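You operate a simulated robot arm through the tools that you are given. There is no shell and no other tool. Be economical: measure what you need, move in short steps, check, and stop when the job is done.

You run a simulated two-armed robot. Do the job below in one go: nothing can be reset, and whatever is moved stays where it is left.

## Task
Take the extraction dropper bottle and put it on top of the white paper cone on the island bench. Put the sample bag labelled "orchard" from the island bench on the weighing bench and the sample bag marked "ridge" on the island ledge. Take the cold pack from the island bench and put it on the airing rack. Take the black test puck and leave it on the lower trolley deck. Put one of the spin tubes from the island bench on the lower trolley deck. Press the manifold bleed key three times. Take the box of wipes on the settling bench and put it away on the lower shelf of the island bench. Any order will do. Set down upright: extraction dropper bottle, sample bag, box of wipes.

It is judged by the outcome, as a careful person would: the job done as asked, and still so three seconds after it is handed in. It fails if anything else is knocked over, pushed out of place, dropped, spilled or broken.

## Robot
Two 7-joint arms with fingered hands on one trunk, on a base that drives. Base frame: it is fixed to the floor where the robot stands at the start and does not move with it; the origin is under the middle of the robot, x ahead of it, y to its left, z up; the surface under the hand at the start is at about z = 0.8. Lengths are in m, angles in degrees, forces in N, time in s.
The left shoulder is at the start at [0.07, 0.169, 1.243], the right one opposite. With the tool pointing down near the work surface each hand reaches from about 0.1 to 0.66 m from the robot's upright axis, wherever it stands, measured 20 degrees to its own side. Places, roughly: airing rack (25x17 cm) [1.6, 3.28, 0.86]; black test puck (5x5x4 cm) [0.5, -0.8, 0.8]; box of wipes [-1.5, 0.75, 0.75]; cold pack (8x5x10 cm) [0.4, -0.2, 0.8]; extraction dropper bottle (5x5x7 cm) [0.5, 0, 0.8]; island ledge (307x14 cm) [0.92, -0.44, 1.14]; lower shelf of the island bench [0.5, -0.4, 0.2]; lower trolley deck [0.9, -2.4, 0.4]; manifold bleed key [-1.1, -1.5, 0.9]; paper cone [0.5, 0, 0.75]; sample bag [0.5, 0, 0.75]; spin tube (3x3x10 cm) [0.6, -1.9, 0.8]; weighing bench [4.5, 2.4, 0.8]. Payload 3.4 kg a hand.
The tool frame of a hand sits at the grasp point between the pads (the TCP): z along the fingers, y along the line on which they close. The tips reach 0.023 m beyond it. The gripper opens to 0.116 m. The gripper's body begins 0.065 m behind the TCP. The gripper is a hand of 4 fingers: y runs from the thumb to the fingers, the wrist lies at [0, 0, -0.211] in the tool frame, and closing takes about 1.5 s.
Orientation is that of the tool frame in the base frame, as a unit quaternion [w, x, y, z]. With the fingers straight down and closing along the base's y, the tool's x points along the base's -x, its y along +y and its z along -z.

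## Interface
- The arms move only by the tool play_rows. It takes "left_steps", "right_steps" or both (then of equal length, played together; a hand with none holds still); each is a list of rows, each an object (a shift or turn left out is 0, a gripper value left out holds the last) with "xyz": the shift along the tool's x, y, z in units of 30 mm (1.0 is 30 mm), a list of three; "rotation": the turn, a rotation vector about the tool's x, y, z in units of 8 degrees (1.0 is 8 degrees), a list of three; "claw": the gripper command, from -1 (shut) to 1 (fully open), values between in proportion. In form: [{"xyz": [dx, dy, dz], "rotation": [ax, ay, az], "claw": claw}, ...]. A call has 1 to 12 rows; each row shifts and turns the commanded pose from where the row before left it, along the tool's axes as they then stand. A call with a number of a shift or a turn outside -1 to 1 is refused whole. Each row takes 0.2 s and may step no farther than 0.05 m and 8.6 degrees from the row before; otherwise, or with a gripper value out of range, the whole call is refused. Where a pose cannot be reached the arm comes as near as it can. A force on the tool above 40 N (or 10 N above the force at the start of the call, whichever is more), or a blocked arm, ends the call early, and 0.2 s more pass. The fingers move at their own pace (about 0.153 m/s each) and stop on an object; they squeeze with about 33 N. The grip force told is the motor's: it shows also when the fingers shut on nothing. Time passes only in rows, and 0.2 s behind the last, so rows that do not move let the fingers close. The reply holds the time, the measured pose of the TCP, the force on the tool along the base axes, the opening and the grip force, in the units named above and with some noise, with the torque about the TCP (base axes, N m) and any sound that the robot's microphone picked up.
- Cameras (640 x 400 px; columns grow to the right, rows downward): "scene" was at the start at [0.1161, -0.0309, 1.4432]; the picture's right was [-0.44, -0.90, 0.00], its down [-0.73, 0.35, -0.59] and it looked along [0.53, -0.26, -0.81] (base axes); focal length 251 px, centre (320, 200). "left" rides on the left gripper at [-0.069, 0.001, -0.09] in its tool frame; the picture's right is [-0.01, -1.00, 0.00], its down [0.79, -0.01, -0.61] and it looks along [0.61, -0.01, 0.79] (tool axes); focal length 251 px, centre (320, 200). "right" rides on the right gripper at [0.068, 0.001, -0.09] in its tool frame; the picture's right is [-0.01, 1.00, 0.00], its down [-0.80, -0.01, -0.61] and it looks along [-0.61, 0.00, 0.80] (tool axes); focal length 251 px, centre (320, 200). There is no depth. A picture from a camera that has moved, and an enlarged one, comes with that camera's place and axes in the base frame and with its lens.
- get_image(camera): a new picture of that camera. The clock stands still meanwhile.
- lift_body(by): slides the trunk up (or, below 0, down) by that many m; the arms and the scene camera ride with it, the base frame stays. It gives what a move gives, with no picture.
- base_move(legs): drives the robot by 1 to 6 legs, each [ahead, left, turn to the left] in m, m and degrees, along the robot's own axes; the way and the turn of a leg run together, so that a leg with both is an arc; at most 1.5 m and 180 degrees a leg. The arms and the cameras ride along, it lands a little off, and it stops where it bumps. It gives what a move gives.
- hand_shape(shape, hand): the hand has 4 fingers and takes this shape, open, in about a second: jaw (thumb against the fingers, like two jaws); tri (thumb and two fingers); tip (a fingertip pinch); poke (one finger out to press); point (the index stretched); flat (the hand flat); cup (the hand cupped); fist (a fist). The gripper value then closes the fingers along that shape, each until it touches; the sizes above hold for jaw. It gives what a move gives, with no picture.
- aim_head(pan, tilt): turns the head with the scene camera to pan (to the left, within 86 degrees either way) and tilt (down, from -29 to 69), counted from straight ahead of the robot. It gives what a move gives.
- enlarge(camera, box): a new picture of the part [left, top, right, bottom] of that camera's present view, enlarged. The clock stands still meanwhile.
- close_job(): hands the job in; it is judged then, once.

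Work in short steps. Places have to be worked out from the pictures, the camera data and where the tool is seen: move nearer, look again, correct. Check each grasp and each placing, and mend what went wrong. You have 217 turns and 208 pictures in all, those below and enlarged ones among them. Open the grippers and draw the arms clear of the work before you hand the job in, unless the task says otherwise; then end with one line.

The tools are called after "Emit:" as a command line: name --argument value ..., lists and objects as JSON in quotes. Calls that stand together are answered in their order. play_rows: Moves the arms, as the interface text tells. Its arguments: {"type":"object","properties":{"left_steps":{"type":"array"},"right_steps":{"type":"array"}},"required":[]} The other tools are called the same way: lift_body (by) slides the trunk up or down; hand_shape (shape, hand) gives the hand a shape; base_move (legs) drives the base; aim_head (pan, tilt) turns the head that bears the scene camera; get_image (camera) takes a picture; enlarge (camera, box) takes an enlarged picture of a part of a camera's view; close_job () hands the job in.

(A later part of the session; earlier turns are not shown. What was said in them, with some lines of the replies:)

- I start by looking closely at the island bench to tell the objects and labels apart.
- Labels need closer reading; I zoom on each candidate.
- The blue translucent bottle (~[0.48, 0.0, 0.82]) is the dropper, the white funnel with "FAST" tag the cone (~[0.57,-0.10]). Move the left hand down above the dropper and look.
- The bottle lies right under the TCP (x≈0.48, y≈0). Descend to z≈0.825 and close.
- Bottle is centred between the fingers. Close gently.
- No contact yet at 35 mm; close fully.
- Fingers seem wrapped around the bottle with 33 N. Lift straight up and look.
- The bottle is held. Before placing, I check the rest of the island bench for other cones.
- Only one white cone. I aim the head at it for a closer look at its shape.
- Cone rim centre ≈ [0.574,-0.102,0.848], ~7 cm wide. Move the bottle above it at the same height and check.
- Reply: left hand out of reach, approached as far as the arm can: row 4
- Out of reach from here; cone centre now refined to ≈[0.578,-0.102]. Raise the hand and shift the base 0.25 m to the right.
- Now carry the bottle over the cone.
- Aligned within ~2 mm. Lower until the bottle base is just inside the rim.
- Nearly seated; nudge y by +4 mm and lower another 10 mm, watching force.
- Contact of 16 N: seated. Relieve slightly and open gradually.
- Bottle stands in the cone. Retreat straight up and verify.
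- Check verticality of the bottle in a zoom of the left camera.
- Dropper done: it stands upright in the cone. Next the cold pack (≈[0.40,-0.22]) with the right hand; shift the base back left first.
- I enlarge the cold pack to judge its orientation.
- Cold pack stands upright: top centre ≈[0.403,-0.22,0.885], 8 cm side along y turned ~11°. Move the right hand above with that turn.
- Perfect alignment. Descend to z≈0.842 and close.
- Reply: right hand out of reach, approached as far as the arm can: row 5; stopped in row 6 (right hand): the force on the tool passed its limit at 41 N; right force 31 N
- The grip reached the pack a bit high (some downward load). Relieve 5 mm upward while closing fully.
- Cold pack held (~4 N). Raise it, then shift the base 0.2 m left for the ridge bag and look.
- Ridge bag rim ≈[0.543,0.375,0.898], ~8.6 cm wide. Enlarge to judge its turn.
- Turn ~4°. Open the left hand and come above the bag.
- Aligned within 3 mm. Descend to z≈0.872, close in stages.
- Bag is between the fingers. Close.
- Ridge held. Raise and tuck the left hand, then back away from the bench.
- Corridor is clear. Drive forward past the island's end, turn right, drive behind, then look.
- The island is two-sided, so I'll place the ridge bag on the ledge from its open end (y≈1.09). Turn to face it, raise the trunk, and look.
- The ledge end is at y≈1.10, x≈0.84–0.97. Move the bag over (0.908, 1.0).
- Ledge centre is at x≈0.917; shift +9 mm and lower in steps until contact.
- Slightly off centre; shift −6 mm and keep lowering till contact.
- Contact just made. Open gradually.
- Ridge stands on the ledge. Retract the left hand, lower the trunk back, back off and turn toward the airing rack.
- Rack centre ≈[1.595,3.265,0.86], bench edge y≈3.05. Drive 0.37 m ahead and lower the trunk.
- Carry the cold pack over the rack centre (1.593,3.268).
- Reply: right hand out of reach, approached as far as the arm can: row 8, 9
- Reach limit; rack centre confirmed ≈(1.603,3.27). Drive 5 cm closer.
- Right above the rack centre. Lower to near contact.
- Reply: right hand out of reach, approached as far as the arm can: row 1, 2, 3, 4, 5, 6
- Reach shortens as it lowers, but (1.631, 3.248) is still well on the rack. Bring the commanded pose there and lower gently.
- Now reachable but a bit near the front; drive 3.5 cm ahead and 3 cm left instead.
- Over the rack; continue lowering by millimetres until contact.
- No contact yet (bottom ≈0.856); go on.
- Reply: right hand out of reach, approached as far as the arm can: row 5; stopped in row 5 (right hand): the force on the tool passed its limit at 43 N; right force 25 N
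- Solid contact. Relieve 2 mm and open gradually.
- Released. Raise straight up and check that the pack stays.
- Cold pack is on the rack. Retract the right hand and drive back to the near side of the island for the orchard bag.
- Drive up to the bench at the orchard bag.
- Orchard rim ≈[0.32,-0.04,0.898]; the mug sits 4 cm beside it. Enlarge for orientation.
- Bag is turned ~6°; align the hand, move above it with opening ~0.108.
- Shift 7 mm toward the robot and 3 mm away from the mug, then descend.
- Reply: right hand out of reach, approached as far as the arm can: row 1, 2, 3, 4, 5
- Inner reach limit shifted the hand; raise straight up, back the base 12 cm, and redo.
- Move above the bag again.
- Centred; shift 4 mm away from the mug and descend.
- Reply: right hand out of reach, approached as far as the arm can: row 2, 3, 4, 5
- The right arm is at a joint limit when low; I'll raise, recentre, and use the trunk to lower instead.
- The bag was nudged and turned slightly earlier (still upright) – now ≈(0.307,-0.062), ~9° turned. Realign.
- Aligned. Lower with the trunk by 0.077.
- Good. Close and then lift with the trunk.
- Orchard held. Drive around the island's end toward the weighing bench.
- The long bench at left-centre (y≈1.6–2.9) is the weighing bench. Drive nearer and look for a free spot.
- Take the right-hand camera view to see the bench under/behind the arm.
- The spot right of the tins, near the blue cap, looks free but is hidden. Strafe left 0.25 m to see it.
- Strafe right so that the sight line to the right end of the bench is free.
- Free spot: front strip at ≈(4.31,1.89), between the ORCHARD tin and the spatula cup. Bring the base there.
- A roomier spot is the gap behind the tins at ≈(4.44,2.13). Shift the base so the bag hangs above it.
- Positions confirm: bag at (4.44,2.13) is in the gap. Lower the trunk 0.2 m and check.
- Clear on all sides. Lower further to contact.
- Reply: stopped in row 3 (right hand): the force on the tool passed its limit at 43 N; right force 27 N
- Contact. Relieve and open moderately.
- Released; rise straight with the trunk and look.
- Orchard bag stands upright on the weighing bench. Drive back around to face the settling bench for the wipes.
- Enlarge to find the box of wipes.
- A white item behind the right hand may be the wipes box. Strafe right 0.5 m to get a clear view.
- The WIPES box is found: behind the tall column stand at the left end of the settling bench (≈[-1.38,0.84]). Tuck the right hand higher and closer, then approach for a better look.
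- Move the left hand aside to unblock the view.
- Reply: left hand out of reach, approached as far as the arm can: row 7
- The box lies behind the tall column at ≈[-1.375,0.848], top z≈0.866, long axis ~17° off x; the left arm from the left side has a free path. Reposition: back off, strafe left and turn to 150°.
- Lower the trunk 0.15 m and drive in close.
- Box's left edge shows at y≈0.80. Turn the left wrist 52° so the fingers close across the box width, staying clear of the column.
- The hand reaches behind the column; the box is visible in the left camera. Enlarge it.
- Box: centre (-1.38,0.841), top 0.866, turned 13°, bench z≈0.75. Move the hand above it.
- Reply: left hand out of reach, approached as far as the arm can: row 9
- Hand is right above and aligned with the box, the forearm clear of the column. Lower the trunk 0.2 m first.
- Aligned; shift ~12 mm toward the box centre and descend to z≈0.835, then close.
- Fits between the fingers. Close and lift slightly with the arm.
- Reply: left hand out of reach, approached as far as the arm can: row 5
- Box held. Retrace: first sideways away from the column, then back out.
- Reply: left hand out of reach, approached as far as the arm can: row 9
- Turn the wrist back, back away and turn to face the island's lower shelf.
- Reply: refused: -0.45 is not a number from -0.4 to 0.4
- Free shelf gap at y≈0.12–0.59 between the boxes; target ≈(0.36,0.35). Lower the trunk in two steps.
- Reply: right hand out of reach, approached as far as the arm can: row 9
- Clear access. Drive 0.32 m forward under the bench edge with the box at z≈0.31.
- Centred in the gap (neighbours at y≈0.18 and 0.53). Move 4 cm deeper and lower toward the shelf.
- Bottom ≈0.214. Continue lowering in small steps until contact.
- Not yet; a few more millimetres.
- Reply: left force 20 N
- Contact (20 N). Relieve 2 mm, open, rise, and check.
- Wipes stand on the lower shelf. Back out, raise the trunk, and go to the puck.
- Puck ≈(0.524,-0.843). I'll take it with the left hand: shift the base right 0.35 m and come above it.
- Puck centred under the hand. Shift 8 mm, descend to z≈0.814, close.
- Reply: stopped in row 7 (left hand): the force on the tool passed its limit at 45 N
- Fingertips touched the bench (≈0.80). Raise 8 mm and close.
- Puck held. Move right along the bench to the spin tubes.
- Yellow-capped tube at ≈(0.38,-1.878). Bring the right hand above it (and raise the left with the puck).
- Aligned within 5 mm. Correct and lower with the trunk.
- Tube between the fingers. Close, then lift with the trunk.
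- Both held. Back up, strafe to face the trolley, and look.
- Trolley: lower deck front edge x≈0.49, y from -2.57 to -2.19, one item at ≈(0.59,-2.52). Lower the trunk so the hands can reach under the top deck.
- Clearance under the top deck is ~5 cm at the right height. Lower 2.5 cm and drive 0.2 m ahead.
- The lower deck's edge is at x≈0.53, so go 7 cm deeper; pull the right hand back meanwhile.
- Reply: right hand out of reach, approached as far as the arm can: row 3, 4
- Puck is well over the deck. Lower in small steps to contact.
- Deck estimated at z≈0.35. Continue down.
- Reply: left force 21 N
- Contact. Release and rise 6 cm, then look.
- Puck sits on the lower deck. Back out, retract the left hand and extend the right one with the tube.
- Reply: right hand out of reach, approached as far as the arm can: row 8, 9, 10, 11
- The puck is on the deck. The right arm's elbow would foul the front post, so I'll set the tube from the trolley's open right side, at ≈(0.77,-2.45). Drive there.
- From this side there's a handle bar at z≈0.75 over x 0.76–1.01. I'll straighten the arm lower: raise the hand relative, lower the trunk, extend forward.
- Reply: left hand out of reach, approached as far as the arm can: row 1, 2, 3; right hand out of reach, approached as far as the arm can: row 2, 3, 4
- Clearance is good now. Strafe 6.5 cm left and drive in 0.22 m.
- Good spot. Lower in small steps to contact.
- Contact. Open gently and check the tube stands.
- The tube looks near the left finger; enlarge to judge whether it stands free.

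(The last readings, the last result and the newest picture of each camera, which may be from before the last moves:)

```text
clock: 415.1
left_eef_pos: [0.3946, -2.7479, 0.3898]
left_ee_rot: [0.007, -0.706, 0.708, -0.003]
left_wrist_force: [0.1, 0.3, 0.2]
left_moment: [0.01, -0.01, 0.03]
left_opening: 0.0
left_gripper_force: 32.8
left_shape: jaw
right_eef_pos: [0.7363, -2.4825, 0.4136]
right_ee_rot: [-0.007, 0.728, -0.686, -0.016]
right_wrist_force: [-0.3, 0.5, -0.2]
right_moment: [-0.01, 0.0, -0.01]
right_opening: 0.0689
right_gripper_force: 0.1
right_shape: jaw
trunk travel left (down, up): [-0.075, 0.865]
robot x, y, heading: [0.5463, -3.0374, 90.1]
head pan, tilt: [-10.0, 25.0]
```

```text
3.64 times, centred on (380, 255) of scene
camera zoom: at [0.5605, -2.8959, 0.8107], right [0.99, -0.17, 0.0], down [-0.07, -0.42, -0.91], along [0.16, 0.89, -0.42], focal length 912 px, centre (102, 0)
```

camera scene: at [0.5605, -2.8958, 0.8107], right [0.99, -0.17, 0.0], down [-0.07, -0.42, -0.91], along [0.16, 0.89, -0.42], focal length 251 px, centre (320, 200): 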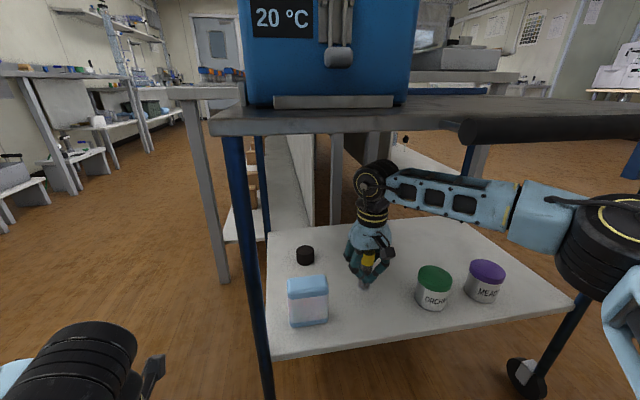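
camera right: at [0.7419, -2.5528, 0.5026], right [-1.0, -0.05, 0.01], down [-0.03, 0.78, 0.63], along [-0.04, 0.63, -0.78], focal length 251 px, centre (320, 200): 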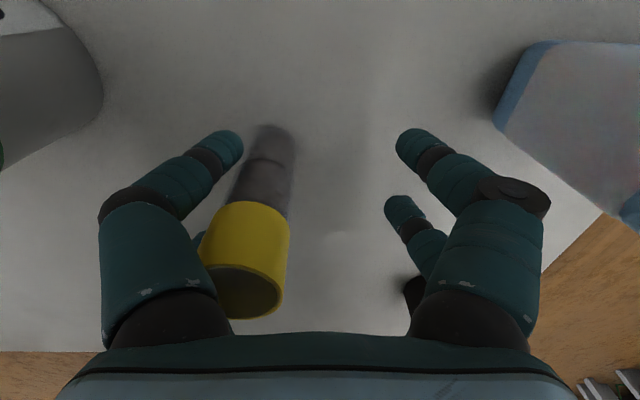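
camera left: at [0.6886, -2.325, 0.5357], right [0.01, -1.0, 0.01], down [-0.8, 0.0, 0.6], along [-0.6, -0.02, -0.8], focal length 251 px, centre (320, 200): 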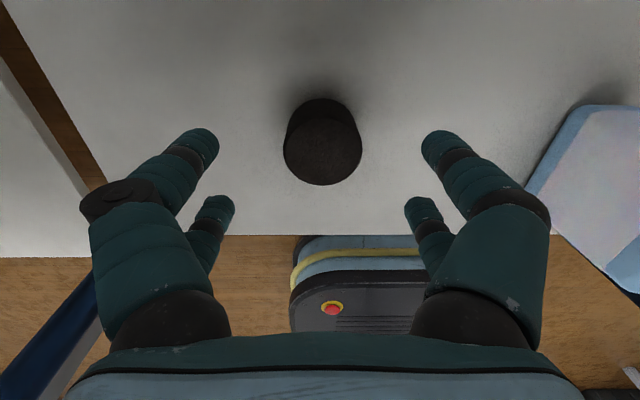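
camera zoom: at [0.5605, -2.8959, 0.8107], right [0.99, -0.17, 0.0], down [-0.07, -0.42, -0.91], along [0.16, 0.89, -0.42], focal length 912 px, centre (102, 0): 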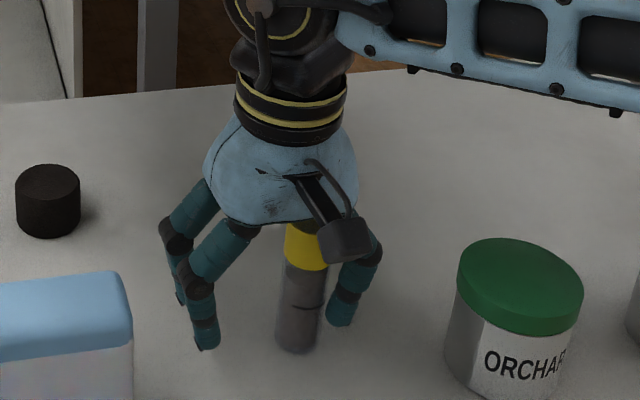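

The tube stands upright, close to one finger. Centre the hand around it (+x 24 mm, opening wider), then back straight out.

Emit:
play_rows --right_steps '[{"xyz": [0, -0.4, 0]}, {"xyz": [0, -0.4, 0], "claw": 0.5}, {"claw": 0.5}]'

Emit:
get_image --camera "right"

```text
clock: 415.9
left_eef_pos: [0.3952, -2.7476, 0.3907]
left_ee_rot: [0.007, -0.707, 0.708, -0.002]
left_wrist_force: [-0.5, 1.3, 0.1]
left_moment: [0.02, 0.0, -0.03]
left_opening: 0.0001
left_gripper_force: 33.3
left_shape: jaw
right_eef_pos: [0.7573, -2.4782, 0.4138]
right_ee_rot: [-0.006, 0.727, -0.686, -0.014]
right_wrist_force: [-1.0, -1.0, 0.1]
right_moment: [0.04, -0.01, -0.01]
right_opening: 0.0868
right_gripper_force: 0.0
right_shape: jaw
trunk travel left (down, up): [-0.075, 0.865]
robot x, y, heading: [0.5397, -3.0359, 90.0]
head pan, tilt: [-10.0, 25.0]
```

```text
50 pictures are left
camera right: at [0.7645, -2.5494, 0.5025], right [-1.0, -0.05, 0.01], down [-0.03, 0.78, 0.63], along [-0.04, 0.63, -0.78], focal length 251 px, centre (320, 200)
```

right: 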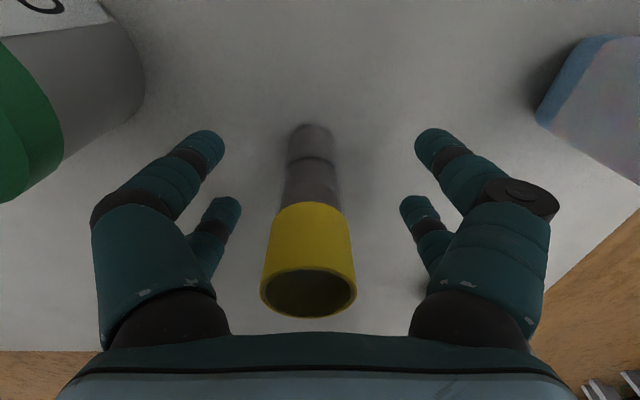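

Standing and centred. Back straight out.

Emit:
base_move --legs '[[-0.35, 0, 0]]'

Emit:
get_image --camera "scene"

```text
clock: 418.2
left_eef_pos: [0.3951, -3.0999, 0.3905]
left_ee_rot: [-0.007, 0.707, -0.707, 0.002]
left_wrist_force: [0.2, -0.4, -0.1]
left_moment: [-0.03, -0.02, 0.0]
left_opening: 0.0
left_gripper_force: 32.8
left_shape: jaw
right_eef_pos: [0.7581, -2.8295, 0.4136]
right_ee_rot: [-0.006, 0.728, -0.685, -0.014]
right_wrist_force: [0.4, -0.1, -0.2]
right_moment: [-0.01, -0.01, 0.0]
right_opening: 0.0868
right_gripper_force: 0.0
right_shape: jaw
trunk travel left (down, up): [-0.075, 0.865]
robot x, y, heading: [0.545, -3.3867, 90.1]
head pan, tilt: [-10.0, 25.0]
```

```text
49 pictures are left
camera scene: at [0.5612, -3.2473, 0.8108], right [0.99, -0.17, 0.0], down [-0.07, -0.42, -0.91], along [0.15, 0.89, -0.42], focal length 251 px, centre (320, 200)
```

scene: 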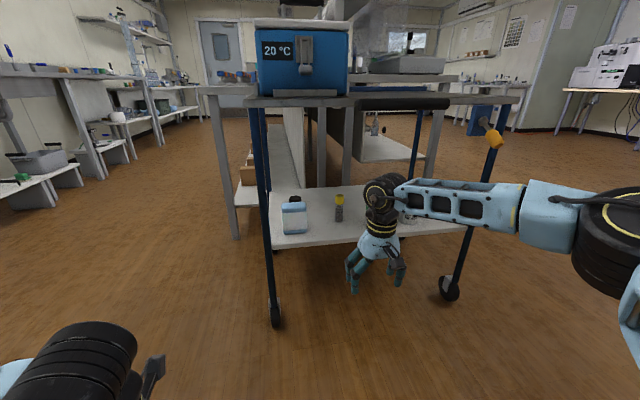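

All placed. Now the bleed key: raise the trunk and drive toward it.

Emit:
lift_body --by 0.4

Emit:
lift_body --by 0.3

Emit:
base_move --legs '[[0, 0.95, 0], [1.3, 0, 0]]'

Emit:
aim_head --pan 55 --tilt 30

Emit:
get_image --camera "scene"

```text
clock: 422.0
left_eef_pos: [0.3947, -3.0992, 0.79]
left_ee_rot: [0.007, -0.707, 0.707, -0.002]
left_wrist_force: [0.3, 0.6, -0.1]
left_moment: [0.01, 0.02, -0.02]
left_opening: 0.0001
left_gripper_force: 33.4
left_shape: jaw
right_eef_pos: [0.758, -2.8305, 0.8132]
right_ee_rot: [-0.006, 0.728, -0.685, -0.014]
right_wrist_force: [0.4, -0.3, 0.4]
right_moment: [0.02, 0.04, 0.0]
right_opening: 0.0867
right_gripper_force: 0.0
right_shape: jaw
trunk travel left (down, up): [-0.475, 0.465]
robot x, y, heading: [0.5472, -3.3896, 90.2]
head pan, tilt: [-10.0, 25.0]
```

```text
clock: 425.0
left_eef_pos: [0.3947, -3.0987, 1.091]
left_ee_rot: [0.006, -0.707, 0.708, -0.002]
left_wrist_force: [0.0, -0.2, -0.2]
left_moment: [-0.02, -0.01, -0.01]
left_opening: 0.0
left_gripper_force: 32.5
left_shape: jaw
right_eef_pos: [0.758, -2.829, 1.1135]
right_ee_rot: [-0.006, 0.728, -0.685, -0.013]
right_wrist_force: [-1.0, 0.5, -0.2]
right_moment: [-0.04, 0.0, 0.02]
right_opening: 0.0869
right_gripper_force: 0.0
right_shape: jaw
trunk travel left (down, up): [-0.775, 0.165]
robot x, y, heading: [0.5478, -3.3877, 90.3]
head pan, tilt: [-10.0, 25.0]
```

```text
clock: 436.2
left_eef_pos: [-0.5574, -1.7948, 1.0909]
left_ee_rot: [0.007, -0.705, 0.709, -0.003]
left_wrist_force: [-0.2, -0.6, -0.2]
left_moment: [-0.02, -0.01, -0.01]
left_opening: 0.0
left_gripper_force: 33.1
left_shape: jaw
right_eef_pos: [-0.1931, -1.527, 1.1135]
right_ee_rot: [-0.006, 0.726, -0.688, -0.015]
right_wrist_force: [-0.2, -0.2, 0.0]
right_moment: [-0.01, 0.02, 0.0]
right_opening: 0.0867
right_gripper_force: 0.1
right_shape: jaw
trunk travel left (down, up): [-0.775, 0.165]
robot x, y, heading: [-0.4056, -2.0889, 89.8]
head pan, tilt: [-10.0, 25.0]
```

```text
clock: 437.5
left_eef_pos: [-0.5571, -1.7938, 1.0906]
left_ee_rot: [0.006, -0.705, 0.709, -0.002]
left_wrist_force: [0.1, 0.1, 0.2]
left_moment: [0.02, 0.01, 0.0]
left_opening: 0.0
left_gripper_force: 32.8
left_shape: jaw
right_eef_pos: [-0.1923, -1.5262, 1.1136]
right_ee_rot: [-0.005, 0.726, -0.687, -0.013]
right_wrist_force: [0.6, -0.2, -0.3]
right_moment: [0.02, 0.02, 0.0]
right_opening: 0.0869
right_gripper_force: 0.2
right_shape: jaw
trunk travel left (down, up): [-0.775, 0.165]
robot x, y, heading: [-0.4092, -2.0856, 89.9]
head pan, tilt: [55.0, 30.0]
```

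```text
48 pictures are left
camera scene: at [-0.4823, -1.9815, 1.5028], right [0.58, 0.82, 0.0], down [0.41, -0.29, -0.87], along [-0.71, 0.5, -0.5], focal length 251 px, centre (320, 200)
```

scene: 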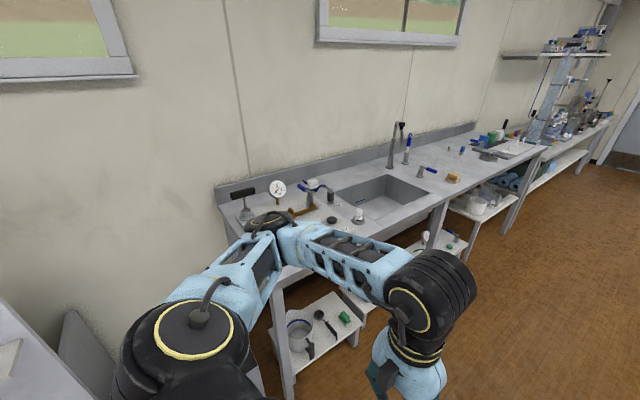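

The manifold is at the sink bench. Drive up and face it.

Emit:
base_move --legs '[[0.65, 0, 0], [0, 0, 90]]'

Emit:
aim_head --pan 0 --tilt 42

Emit:
get_image --camera "scene"

```text
clock: 445.0
left_eef_pos: [-0.6978, -1.5908, 1.0914]
left_ee_rot: [-0.006, 1.0, 0.002, -0.004]
left_wrist_force: [0.1, 0.8, -0.4]
left_moment: [0.02, 0.04, 0.01]
left_opening: 0.0
left_gripper_force: 33.2
left_shape: jaw
right_eef_pos: [-0.9698, -1.2292, 1.1143]
right_ee_rot: [0.005, 0.999, 0.032, -0.013]
right_wrist_force: [0.3, 0.5, -0.4]
right_moment: [-0.04, -0.02, 0.02]
right_opening: 0.0866
right_gripper_force: 0.1
right_shape: jaw
trunk travel left (down, up): [-0.775, 0.165]
robot x, y, heading: [-0.4105, -1.4416, -179.6]
head pan, tilt: [55.0, 30.0]
```

```text
clock: 446.2
left_eef_pos: [-0.6988, -1.5902, 1.0909]
left_ee_rot: [-0.006, 1.0, 0.001, -0.003]
left_wrist_force: [-0.4, 0.5, -0.1]
left_moment: [0.01, 0.04, -0.02]
left_opening: 0.0002
left_gripper_force: 32.8
left_shape: jaw
right_eef_pos: [-0.9695, -1.2299, 1.1142]
right_ee_rot: [0.005, 0.999, 0.032, -0.014]
right_wrist_force: [0.0, 0.2, -0.3]
right_moment: [0.02, 0.01, -0.01]
right_opening: 0.0867
right_gripper_force: 0.1
right_shape: jaw
trunk travel left (down, up): [-0.775, 0.165]
robot x, y, heading: [-0.4074, -1.4394, -179.5]
head pan, tilt: [0.0, 42.0]
```

```text
47 pictures are left
camera scene: at [-0.5427, -1.439, 1.4845], right [-0.01, 1.0, 0.0], down [0.67, 0.01, -0.74], along [-0.74, -0.01, -0.67], focal length 251 px, centre (320, 200)
```

scene: 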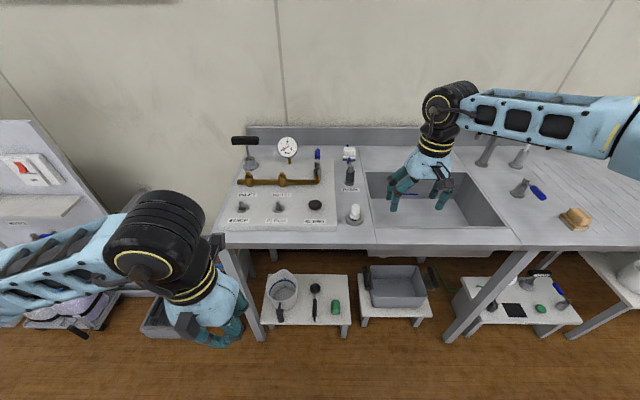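

Emit:
enlarge --camera "scene" --box '[215, 125, 385, 250]'

```text
3.20 times, centred on (300, 188) of scene
camera zoom: at [-0.5427, -1.439, 1.4845], right [-0.01, 1.0, 0.0], down [0.67, 0.01, -0.74], along [-0.74, -0.01, -0.67], focal length 803 px, centre (384, 240)
```

zoom: 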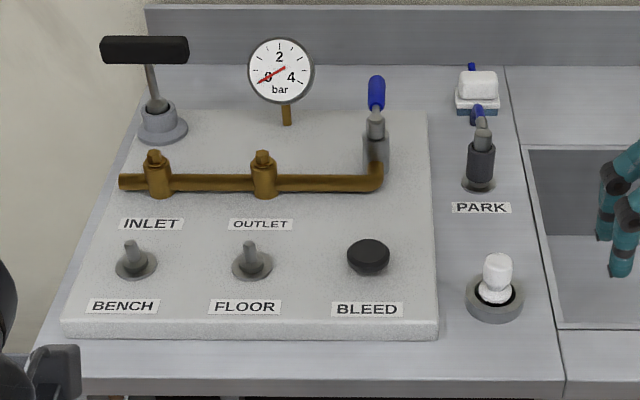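

BLEED key ≈(-1.17,-1.465,~0.9). Retract the right hand, drive closer, and put the left hand in poke shape.

Emit:
play_rows --right_steps '[{"xyz": [1, 0, -0.2]}, {"xyz": [1, 0, -0.2]}, {"xyz": [1, 0, -0.2]}, {"xyz": [1, 0, -0.2]}, {"xyz": [1, 0, -0.2]}, {"xyz": [1, 0, -0.2]}, {"xyz": [1, 0, -0.2]}, {"xyz": [1, 0, -0.2]}]'

Emit:
hand_shape --hand "left" --shape "poke"

Emit:
base_move --legs '[[0.33, -0.1, 0]]'

Emit:
get_image --camera "left"

Emit:
aim_head --pan 10 --tilt 50

Emit:
get_image --camera "scene"

```text
clock: 448.0
left_eef_pos: [-0.6953, -1.592, 1.0916]
left_ee_rot: [-0.006, 1.0, 0.001, -0.003]
left_wrist_force: [0.8, -0.2, -0.7]
left_moment: [-0.03, 0.01, 0.0]
left_opening: 0.0
left_gripper_force: 32.9
left_shape: jaw
right_eef_pos: [-0.7249, -1.2131, 1.1563]
right_ee_rot: [0.006, 0.999, 0.032, -0.014]
right_wrist_force: [-0.2, -0.3, -0.2]
right_moment: [0.0, 0.03, 0.03]
right_opening: 0.0868
right_gripper_force: 0.0
right_shape: jaw
trunk travel left (down, up): [-0.775, 0.165]
robot x, y, heading: [-0.4081, -1.4393, -179.5]
head pan, tilt: [0.0, 42.0]
```

```text
clock: 448.9
left_eef_pos: [-0.6965, -1.5903, 1.0892]
left_ee_rot: [-0.006, 1.0, 0.002, -0.003]
left_wrist_force: [-0.6, -0.3, -0.5]
left_moment: [-0.01, -0.01, 0.01]
left_opening: 0.0004
left_gripper_force: 0.1
left_shape: poke
right_eef_pos: [-0.7285, -1.2131, 1.1545]
right_ee_rot: [0.005, 0.999, 0.032, -0.014]
right_wrist_force: [-0.2, 0.2, 0.5]
right_moment: [0.0, 0.02, 0.02]
right_opening: 0.0867
right_gripper_force: 0.0
right_shape: jaw
trunk travel left (down, up): [-0.775, 0.165]
robot x, y, heading: [-0.4105, -1.4376, -179.6]
head pan, tilt: [0.0, 42.0]
```

```text
clock: 451.1
left_eef_pos: [-1.0271, -1.4957, 1.0911]
left_ee_rot: [-0.006, 1.0, 0.002, -0.004]
left_wrist_force: [-0.2, -0.3, -0.5]
left_moment: [0.02, -0.01, 0.02]
left_opening: 0.0
left_gripper_force: 0.1
left_shape: poke
right_eef_pos: [-1.0579, -1.1162, 1.1548]
right_ee_rot: [0.006, 0.999, 0.033, -0.014]
right_wrist_force: [0.6, 0.3, 1.0]
right_moment: [-0.01, 0.03, 0.0]
right_opening: 0.0867
right_gripper_force: 0.0
right_shape: jaw
trunk travel left (down, up): [-0.775, 0.165]
robot x, y, heading: [-0.7413, -1.3404, -179.4]
head pan, tilt: [0.0, 42.0]
```

```text
45 pictures are left
camera left: at [-1.0956, -1.4972, 1.1803], right [-0.01, 1.0, 0.01], down [0.8, 0.0, 0.6], along [0.6, 0.02, -0.8], focal length 251 px, centre (320, 200)
```

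left: 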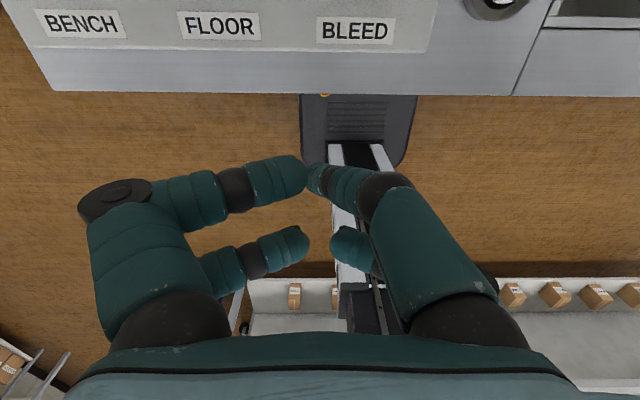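

```text
clock: 451.9
left_eef_pos: [-1.0293, -1.4947, 1.091]
left_ee_rot: [-0.006, 1.0, 0.002, -0.003]
left_wrist_force: [0.4, -0.2, -0.2]
left_moment: [-0.01, 0.01, -0.05]
left_opening: 0.0002
left_gripper_force: 0.0
left_shape: poke
right_eef_pos: [-1.06, -1.1153, 1.1549]
right_ee_rot: [0.005, 0.999, 0.032, -0.014]
right_wrist_force: [0.3, -0.4, -0.7]
right_moment: [0.01, 0.02, -0.01]
right_opening: 0.0868
right_gripper_force: 0.1
right_shape: jaw
trunk travel left (down, up): [-0.775, 0.165]
robot x, y, heading: [-0.7403, -1.3458, -179.8]
head pan, tilt: [10.0, 50.0]
```

```text
44 pictures are left
camera scene: at [-0.8664, -1.3554, 1.4733], right [-0.18, 0.98, 0.0], down [0.75, 0.14, -0.64], along [-0.63, -0.12, -0.77], focal length 251 px, centre (320, 200)
```

scene: 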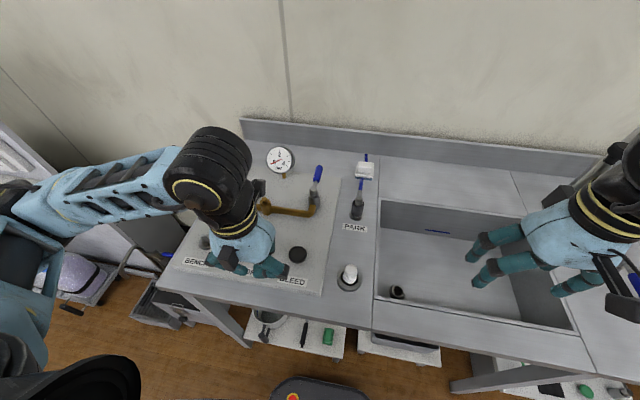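

Poke shape looks unhelpful; the closed jaw makes a compact pressing tip. Switch back to jaw, close, and move above the key ≈(-1.138,-1.462,0.93).

Emit:
hand_shape --hand "left" --shape "jaw"

Emit:
play_rows --left_steps '[{"claw": -1}, {"xyz": [-0.93, -0.28, 0], "claw": -1}, {"xyz": [-0.93, -0.28, 0]}, {"xyz": [-0.93, -0.28, 0.3]}, {"xyz": [-0.93, -0.28, 0.5]}, {"xyz": [0, 0, 0.7]}, {"claw": -1}]'

Emit:
get_image --camera "left"

Emit:
get_image --camera "scene"

```text
clock: 452.8
left_eef_pos: [-1.0274, -1.4942, 1.0918]
left_ee_rot: [-0.006, 1.0, 0.002, -0.003]
left_wrist_force: [0.3, 0.6, 1.0]
left_moment: [0.0, -0.01, -0.01]
left_opening: 0.116
left_gripper_force: 0.1
left_shape: jaw
right_eef_pos: [-1.0577, -1.1159, 1.1548]
right_ee_rot: [0.005, 0.999, 0.033, -0.014]
right_wrist_force: [-0.2, 0.0, 0.0]
right_moment: [0.01, 0.01, -0.01]
right_opening: 0.0868
right_gripper_force: 0.2
right_shape: jaw
trunk travel left (down, up): [-0.775, 0.165]
robot x, y, heading: [-0.7361, -1.3423, -179.5]
head pan, tilt: [10.0, 50.0]
```

```text
clock: 454.4
left_eef_pos: [-1.1406, -1.4609, 1.046]
left_ee_rot: [-0.006, 1.0, 0.002, -0.004]
left_wrist_force: [-0.3, 0.9, -0.2]
left_moment: [0.01, -0.01, -0.03]
left_opening: 0.0002
left_gripper_force: 33.0
left_shape: jaw
right_eef_pos: [-1.0588, -1.1168, 1.1553]
right_ee_rot: [0.006, 0.999, 0.032, -0.014]
right_wrist_force: [0.3, 0.3, -0.4]
right_moment: [-0.02, -0.01, 0.02]
right_opening: 0.0868
right_gripper_force: 0.1
right_shape: jaw
trunk travel left (down, up): [-0.775, 0.165]
robot x, y, heading: [-0.7368, -1.3399, -179.7]
head pan, tilt: [10.0, 50.0]
```

```text
43 pictures are left
camera left: at [-1.2085, -1.4629, 1.1361], right [-0.01, 1.0, 0.01], down [0.8, 0.0, 0.6], along [0.6, 0.02, -0.8], focal length 251 px, centre (320, 200)
```

left: 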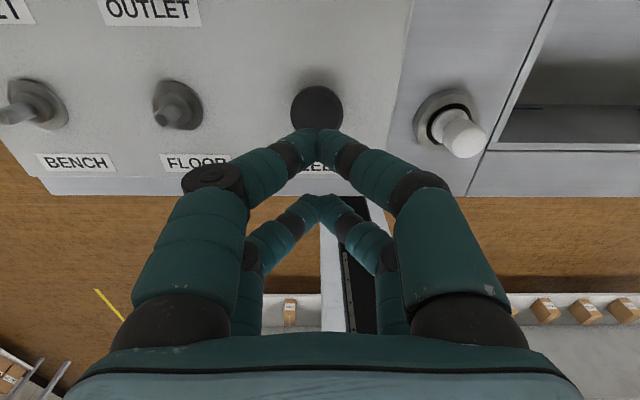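

```text
42 pictures are left
camera scene: at [-0.8654, -1.3557, 1.4733], right [-0.18, 0.98, 0.0], down [0.75, 0.14, -0.64], along [-0.63, -0.12, -0.77], focal length 251 px, centre (320, 200)
```

scene: 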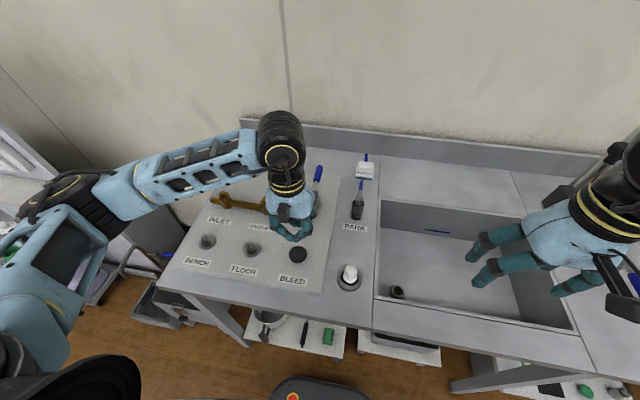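

Aligned over the BLEED key. Lower to just above it, then step down and watch force/sound.

Emit:
play_rows --left_steps '[{"xyz": [0, 0, 0.8]}, {"xyz": [0, 0, 0.8]}, {"xyz": [0, 0, 0.6]}, {"xyz": [0, 0, 0.3]}, {}]'

Emit:
get_image --camera "left"

```text
clock: 455.6
left_eef_pos: [-1.1424, -1.4602, 0.9711]
left_ee_rot: [-0.006, 1.0, 0.003, -0.004]
left_wrist_force: [0.0, 0.2, 0.0]
left_moment: [0.0, 0.02, 0.06]
left_opening: 0.0
left_gripper_force: 33.5
left_shape: jaw
right_eef_pos: [-1.0592, -1.1167, 1.155]
right_ee_rot: [0.006, 0.999, 0.031, -0.014]
right_wrist_force: [0.1, -0.1, 0.2]
right_moment: [0.03, 0.01, -0.01]
right_opening: 0.0866
right_gripper_force: 0.0
right_shape: jaw
trunk travel left (down, up): [-0.775, 0.165]
robot x, y, heading: [-0.7399, -1.3433, -179.5]
head pan, tilt: [10.0, 50.0]
```

```text
41 pictures are left
camera left: at [-1.2097, -1.4625, 1.0609], right [-0.01, 1.0, 0.01], down [0.8, 0.0, 0.6], along [0.6, 0.02, -0.8], focal length 251 px, centre (320, 200)
```

left: 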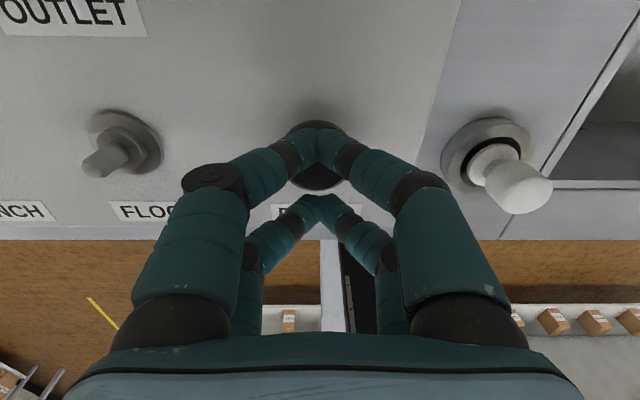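

Tips are over the key. Step down by 3 mm rows.

Emit:
play_rows --left_steps '[{"xyz": [0, 0, 0.12]}, {"xyz": [0, 0, 0.12]}, {"xyz": [0, 0, 0.12]}, {"xyz": [0, 0, 0.12]}, {"xyz": [0, 0, 0.12]}, {"xyz": [0, 0, 0.12]}]'

```text
clock: 457.0
left_eef_pos: [-1.1399, -1.4595, 0.952]
left_ee_rot: [-0.007, 1.0, 0.001, -0.005]
left_wrist_force: [-2.3, -2.0, 15.3]
left_moment: [-0.09, -0.03, 0.01]
left_opening: 0.0
left_gripper_force: 33.2
left_shape: jaw
right_eef_pos: [-1.0581, -1.1161, 1.1557]
right_ee_rot: [0.006, 0.999, 0.032, -0.014]
right_wrist_force: [-0.3, -0.3, 1.2]
right_moment: [0.01, -0.01, -0.02]
right_opening: 0.0867
right_gripper_force: 0.1
right_shape: jaw
trunk travel left (down, up): [-0.775, 0.165]
robot x, y, heading: [-0.7377, -1.3447, -179.5]
head pan, tilt: [10.0, 50.0]
heard: click
```

Click heard – press 1. Release by 15 mm, then press again.

Emit:
play_rows --left_steps '[{"xyz": [0, 0, -0.4]}, {"xyz": [0, 0, -0.3]}, {}]'

Emit:
play_rows --left_steps '[{"xyz": [0, 0, 0.3]}, {"xyz": [0, 0, 0.2]}, {"xyz": [0, 0, 0.1]}, {"xyz": [0, 0, 0.1]}, {}]'

```text
clock: 457.8
left_eef_pos: [-1.14, -1.4588, 0.971]
left_ee_rot: [-0.006, 1.0, 0.003, -0.003]
left_wrist_force: [-1.3, -1.0, 0.3]
left_moment: [0.03, 0.0, 0.03]
left_opening: 0.0
left_gripper_force: 33.8
left_shape: jaw
right_eef_pos: [-1.0587, -1.1151, 1.154]
right_ee_rot: [0.006, 0.999, 0.032, -0.013]
right_wrist_force: [1.0, -0.1, -0.4]
right_moment: [0.01, -0.02, 0.01]
right_opening: 0.0865
right_gripper_force: 0.0
right_shape: jaw
trunk travel left (down, up): [-0.775, 0.165]
robot x, y, heading: [-0.7392, -1.3406, -179.8]
head pan, tilt: [10.0, 50.0]
```

```text
clock: 459.0
left_eef_pos: [-1.1414, -1.4589, 0.9513]
left_ee_rot: [-0.007, 1.0, 0.002, -0.005]
left_wrist_force: [-4.5, -3.4, 21.0]
left_moment: [-0.11, 0.01, 0.0]
left_opening: 0.0
left_gripper_force: 33.3
left_shape: jaw
right_eef_pos: [-1.0583, -1.1162, 1.1555]
right_ee_rot: [0.005, 0.999, 0.033, -0.015]
right_wrist_force: [-0.7, 0.2, -1.9]
right_moment: [0.03, -0.01, 0.0]
right_opening: 0.0867
right_gripper_force: 0.1
right_shape: jaw
trunk travel left (down, up): [-0.775, 0.165]
robot x, y, heading: [-0.742, -1.3412, -179.6]
head pan, tilt: [10.0, 50.0]
heard: click
```

Second click. Release fully and press a third time.

Emit:
play_rows --left_steps '[{"xyz": [0, 0, -0.4]}, {"xyz": [0, 0, -0.3]}, {}]'

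Emit:
play_rows --left_steps '[{"xyz": [0, 0, 0.3]}, {"xyz": [0, 0, 0.2]}, {"xyz": [0, 0, 0.1]}, {"xyz": [0, 0, 0.1]}, {}]'

```text
clock: 459.8
left_eef_pos: [-1.141, -1.4602, 0.9707]
left_ee_rot: [-0.006, 1.0, 0.003, -0.003]
left_wrist_force: [0.5, 0.0, -1.3]
left_moment: [0.01, 0.01, 0.02]
left_opening: 0.0002
left_gripper_force: 33.1
left_shape: jaw
right_eef_pos: [-1.059, -1.1164, 1.1547]
right_ee_rot: [0.005, 0.999, 0.032, -0.013]
right_wrist_force: [0.3, 0.4, 0.1]
right_moment: [-0.03, -0.01, 0.02]
right_opening: 0.0867
right_gripper_force: 0.0
right_shape: jaw
trunk travel left (down, up): [-0.775, 0.165]
robot x, y, heading: [-0.7405, -1.3404, -179.3]
head pan, tilt: [10.0, 50.0]
```

```text
clock: 461.0
left_eef_pos: [-1.1417, -1.4598, 0.9521]
left_ee_rot: [-0.007, 1.0, 0.003, -0.005]
left_wrist_force: [-5.2, -3.4, 21.7]
left_moment: [-0.18, 0.01, -0.02]
left_opening: 0.0
left_gripper_force: 32.5
left_shape: jaw
right_eef_pos: [-1.0578, -1.1165, 1.1539]
right_ee_rot: [0.005, 0.999, 0.032, -0.015]
right_wrist_force: [-0.4, -0.3, 0.1]
right_moment: [0.03, 0.02, -0.01]
right_opening: 0.0867
right_gripper_force: 0.2
right_shape: jaw
trunk travel left (down, up): [-0.775, 0.165]
robot x, y, heading: [-0.7394, -1.3429, -179.4]
head pan, tilt: [10.0, 50.0]
heard: click
```

Three clicks. Raise the hand clear, open it, and back away.

Emit:
play_rows --left_steps '[{"xyz": [0, 0, -0.5]}, {"xyz": [0, 0, -1]}, {"xyz": [0, 0, -1]}, {"xyz": [0, 0, -1]}, {"xyz": [0, 0, -1]}, {"xyz": [0.5, 0, -1], "claw": 1}, {"xyz": [0.8, 0, 0], "claw": 1}, {"xyz": [0.8, 0, 0]}]' --right_steps '[{}, {}, {}, {}, {}, {"claw": 1}, {"claw": 1}, {"claw": 1}]'

Emit:
base_move --legs '[[-0.35, 0, 0]]'

Emit:
get_image --camera "scene"

```text
clock: 462.8
left_eef_pos: [-1.0764, -1.4623, 1.1144]
left_ee_rot: [-0.006, 1.0, 0.003, -0.004]
left_wrist_force: [-0.1, 0.2, -0.3]
left_moment: [-0.01, 0.03, 0.03]
left_opening: 0.1158
left_gripper_force: 0.0
left_shape: jaw
right_eef_pos: [-1.0588, -1.1154, 1.1556]
right_ee_rot: [0.006, 0.999, 0.032, -0.015]
right_wrist_force: [-0.6, 1.0, 0.0]
right_moment: [-0.02, 0.01, 0.0]
right_opening: 0.116
right_gripper_force: 0.1
right_shape: jaw
trunk travel left (down, up): [-0.775, 0.165]
robot x, y, heading: [-0.7445, -1.3397, -179.6]
head pan, tilt: [10.0, 50.0]
```

```text
clock: 465.0
left_eef_pos: [-0.7289, -1.4598, 1.1133]
left_ee_rot: [-0.006, 1.0, 0.003, -0.003]
left_wrist_force: [0.4, 0.4, 0.5]
left_moment: [-0.02, -0.01, 0.01]
left_opening: 0.1158
left_gripper_force: 0.0
left_shape: jaw
right_eef_pos: [-0.7118, -1.1126, 1.1554]
right_ee_rot: [0.005, 0.999, 0.033, -0.014]
right_wrist_force: [0.2, 0.5, -0.6]
right_moment: [0.01, -0.01, -0.01]
right_opening: 0.1158
right_gripper_force: 0.0
right_shape: jaw
trunk travel left (down, up): [-0.775, 0.165]
robot x, y, heading: [-0.3888, -1.3396, -179.8]
head pan, tilt: [10.0, 50.0]
```

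```text
40 pictures are left
camera scene: at [-0.5179, -1.3523, 1.4731], right [-0.18, 0.98, 0.0], down [0.75, 0.14, -0.64], along [-0.63, -0.12, -0.77], focal length 251 px, centre (320, 200)
```

scene: 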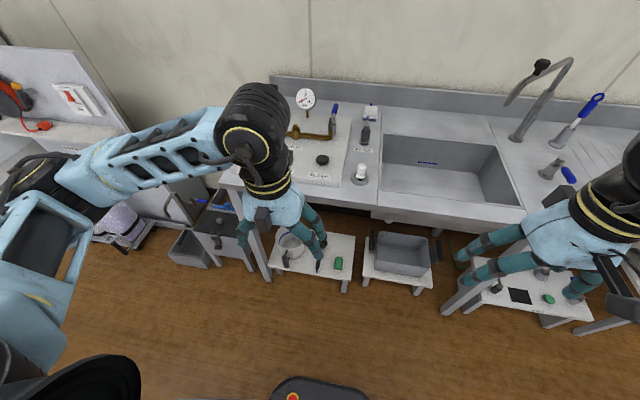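

Key panel intact. One last check of the island bench.

Emit:
base_move --legs '[[0, 0, 120]]'

Emit:
aim_head --pan 85 --tilt 20

Emit:
get_image --camera "scene"

```text
clock: 470.4
left_eef_pos: [-0.1184, -1.5709, 1.1145]
left_ee_rot: [0.0, 0.499, 0.867, -0.007]
left_wrist_force: [-0.1, -0.2, 1.3]
left_moment: [-0.01, -0.01, -0.01]
left_opening: 0.1159
left_gripper_force: 0.1
left_shape: jaw
right_eef_pos: [-0.426, -1.7284, 1.1549]
right_ee_rot: [0.015, 0.472, 0.881, -0.002]
right_wrist_force: [0.4, 0.3, 0.8]
right_moment: [0.01, -0.01, 0.0]
right_opening: 0.1159
right_gripper_force: 0.1
right_shape: jaw
trunk travel left (down, up): [-0.775, 0.165]
robot x, y, heading: [-0.3889, -1.3401, -59.5]
head pan, tilt: [10.0, 50.0]
```

```text
clock: 471.9
left_eef_pos: [-0.1179, -1.5709, 1.1148]
left_ee_rot: [0.0, 0.498, 0.867, -0.006]
left_wrist_force: [-0.3, 0.5, -0.4]
left_moment: [-0.01, 0.02, 0.04]
left_opening: 0.1157
left_gripper_force: 0.0
left_shape: jaw
right_eef_pos: [-0.4256, -1.7288, 1.1561]
right_ee_rot: [0.015, 0.472, 0.882, -0.002]
right_wrist_force: [-1.0, 0.3, -0.8]
right_moment: [0.02, 0.0, 0.05]
right_opening: 0.1159
right_gripper_force: 0.0
right_shape: jaw
trunk travel left (down, up): [-0.775, 0.165]
robot x, y, heading: [-0.3903, -1.3401, -59.5]
head pan, tilt: [85.0, 20.0]
```

```text
39 pictures are left
camera scene: at [-0.2808, -1.3409, 1.5188], right [0.43, -0.9, 0.0], down [-0.31, -0.15, -0.94], along [0.85, 0.4, -0.34], focal length 251 px, centre (320, 200)
```

scene: 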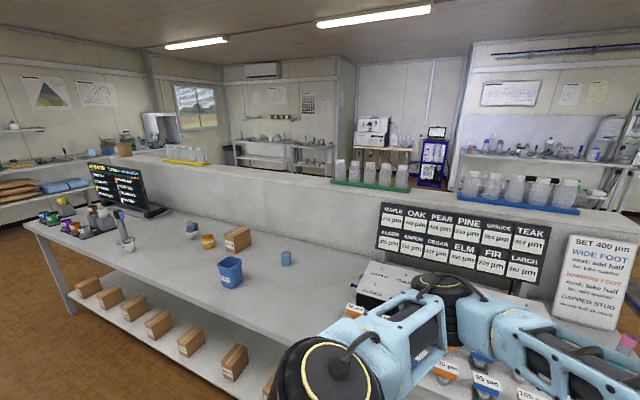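

Ridge stands on the ledge, the dropper is in the cone and everything else is in place, so I hand the job in.

Emit:
close_job

```text
The job is handed in.
```

The job is handed in with every item done: each object was set down where asked and checked in the pictures afterwards, and the bleed key clicked on all three presses.
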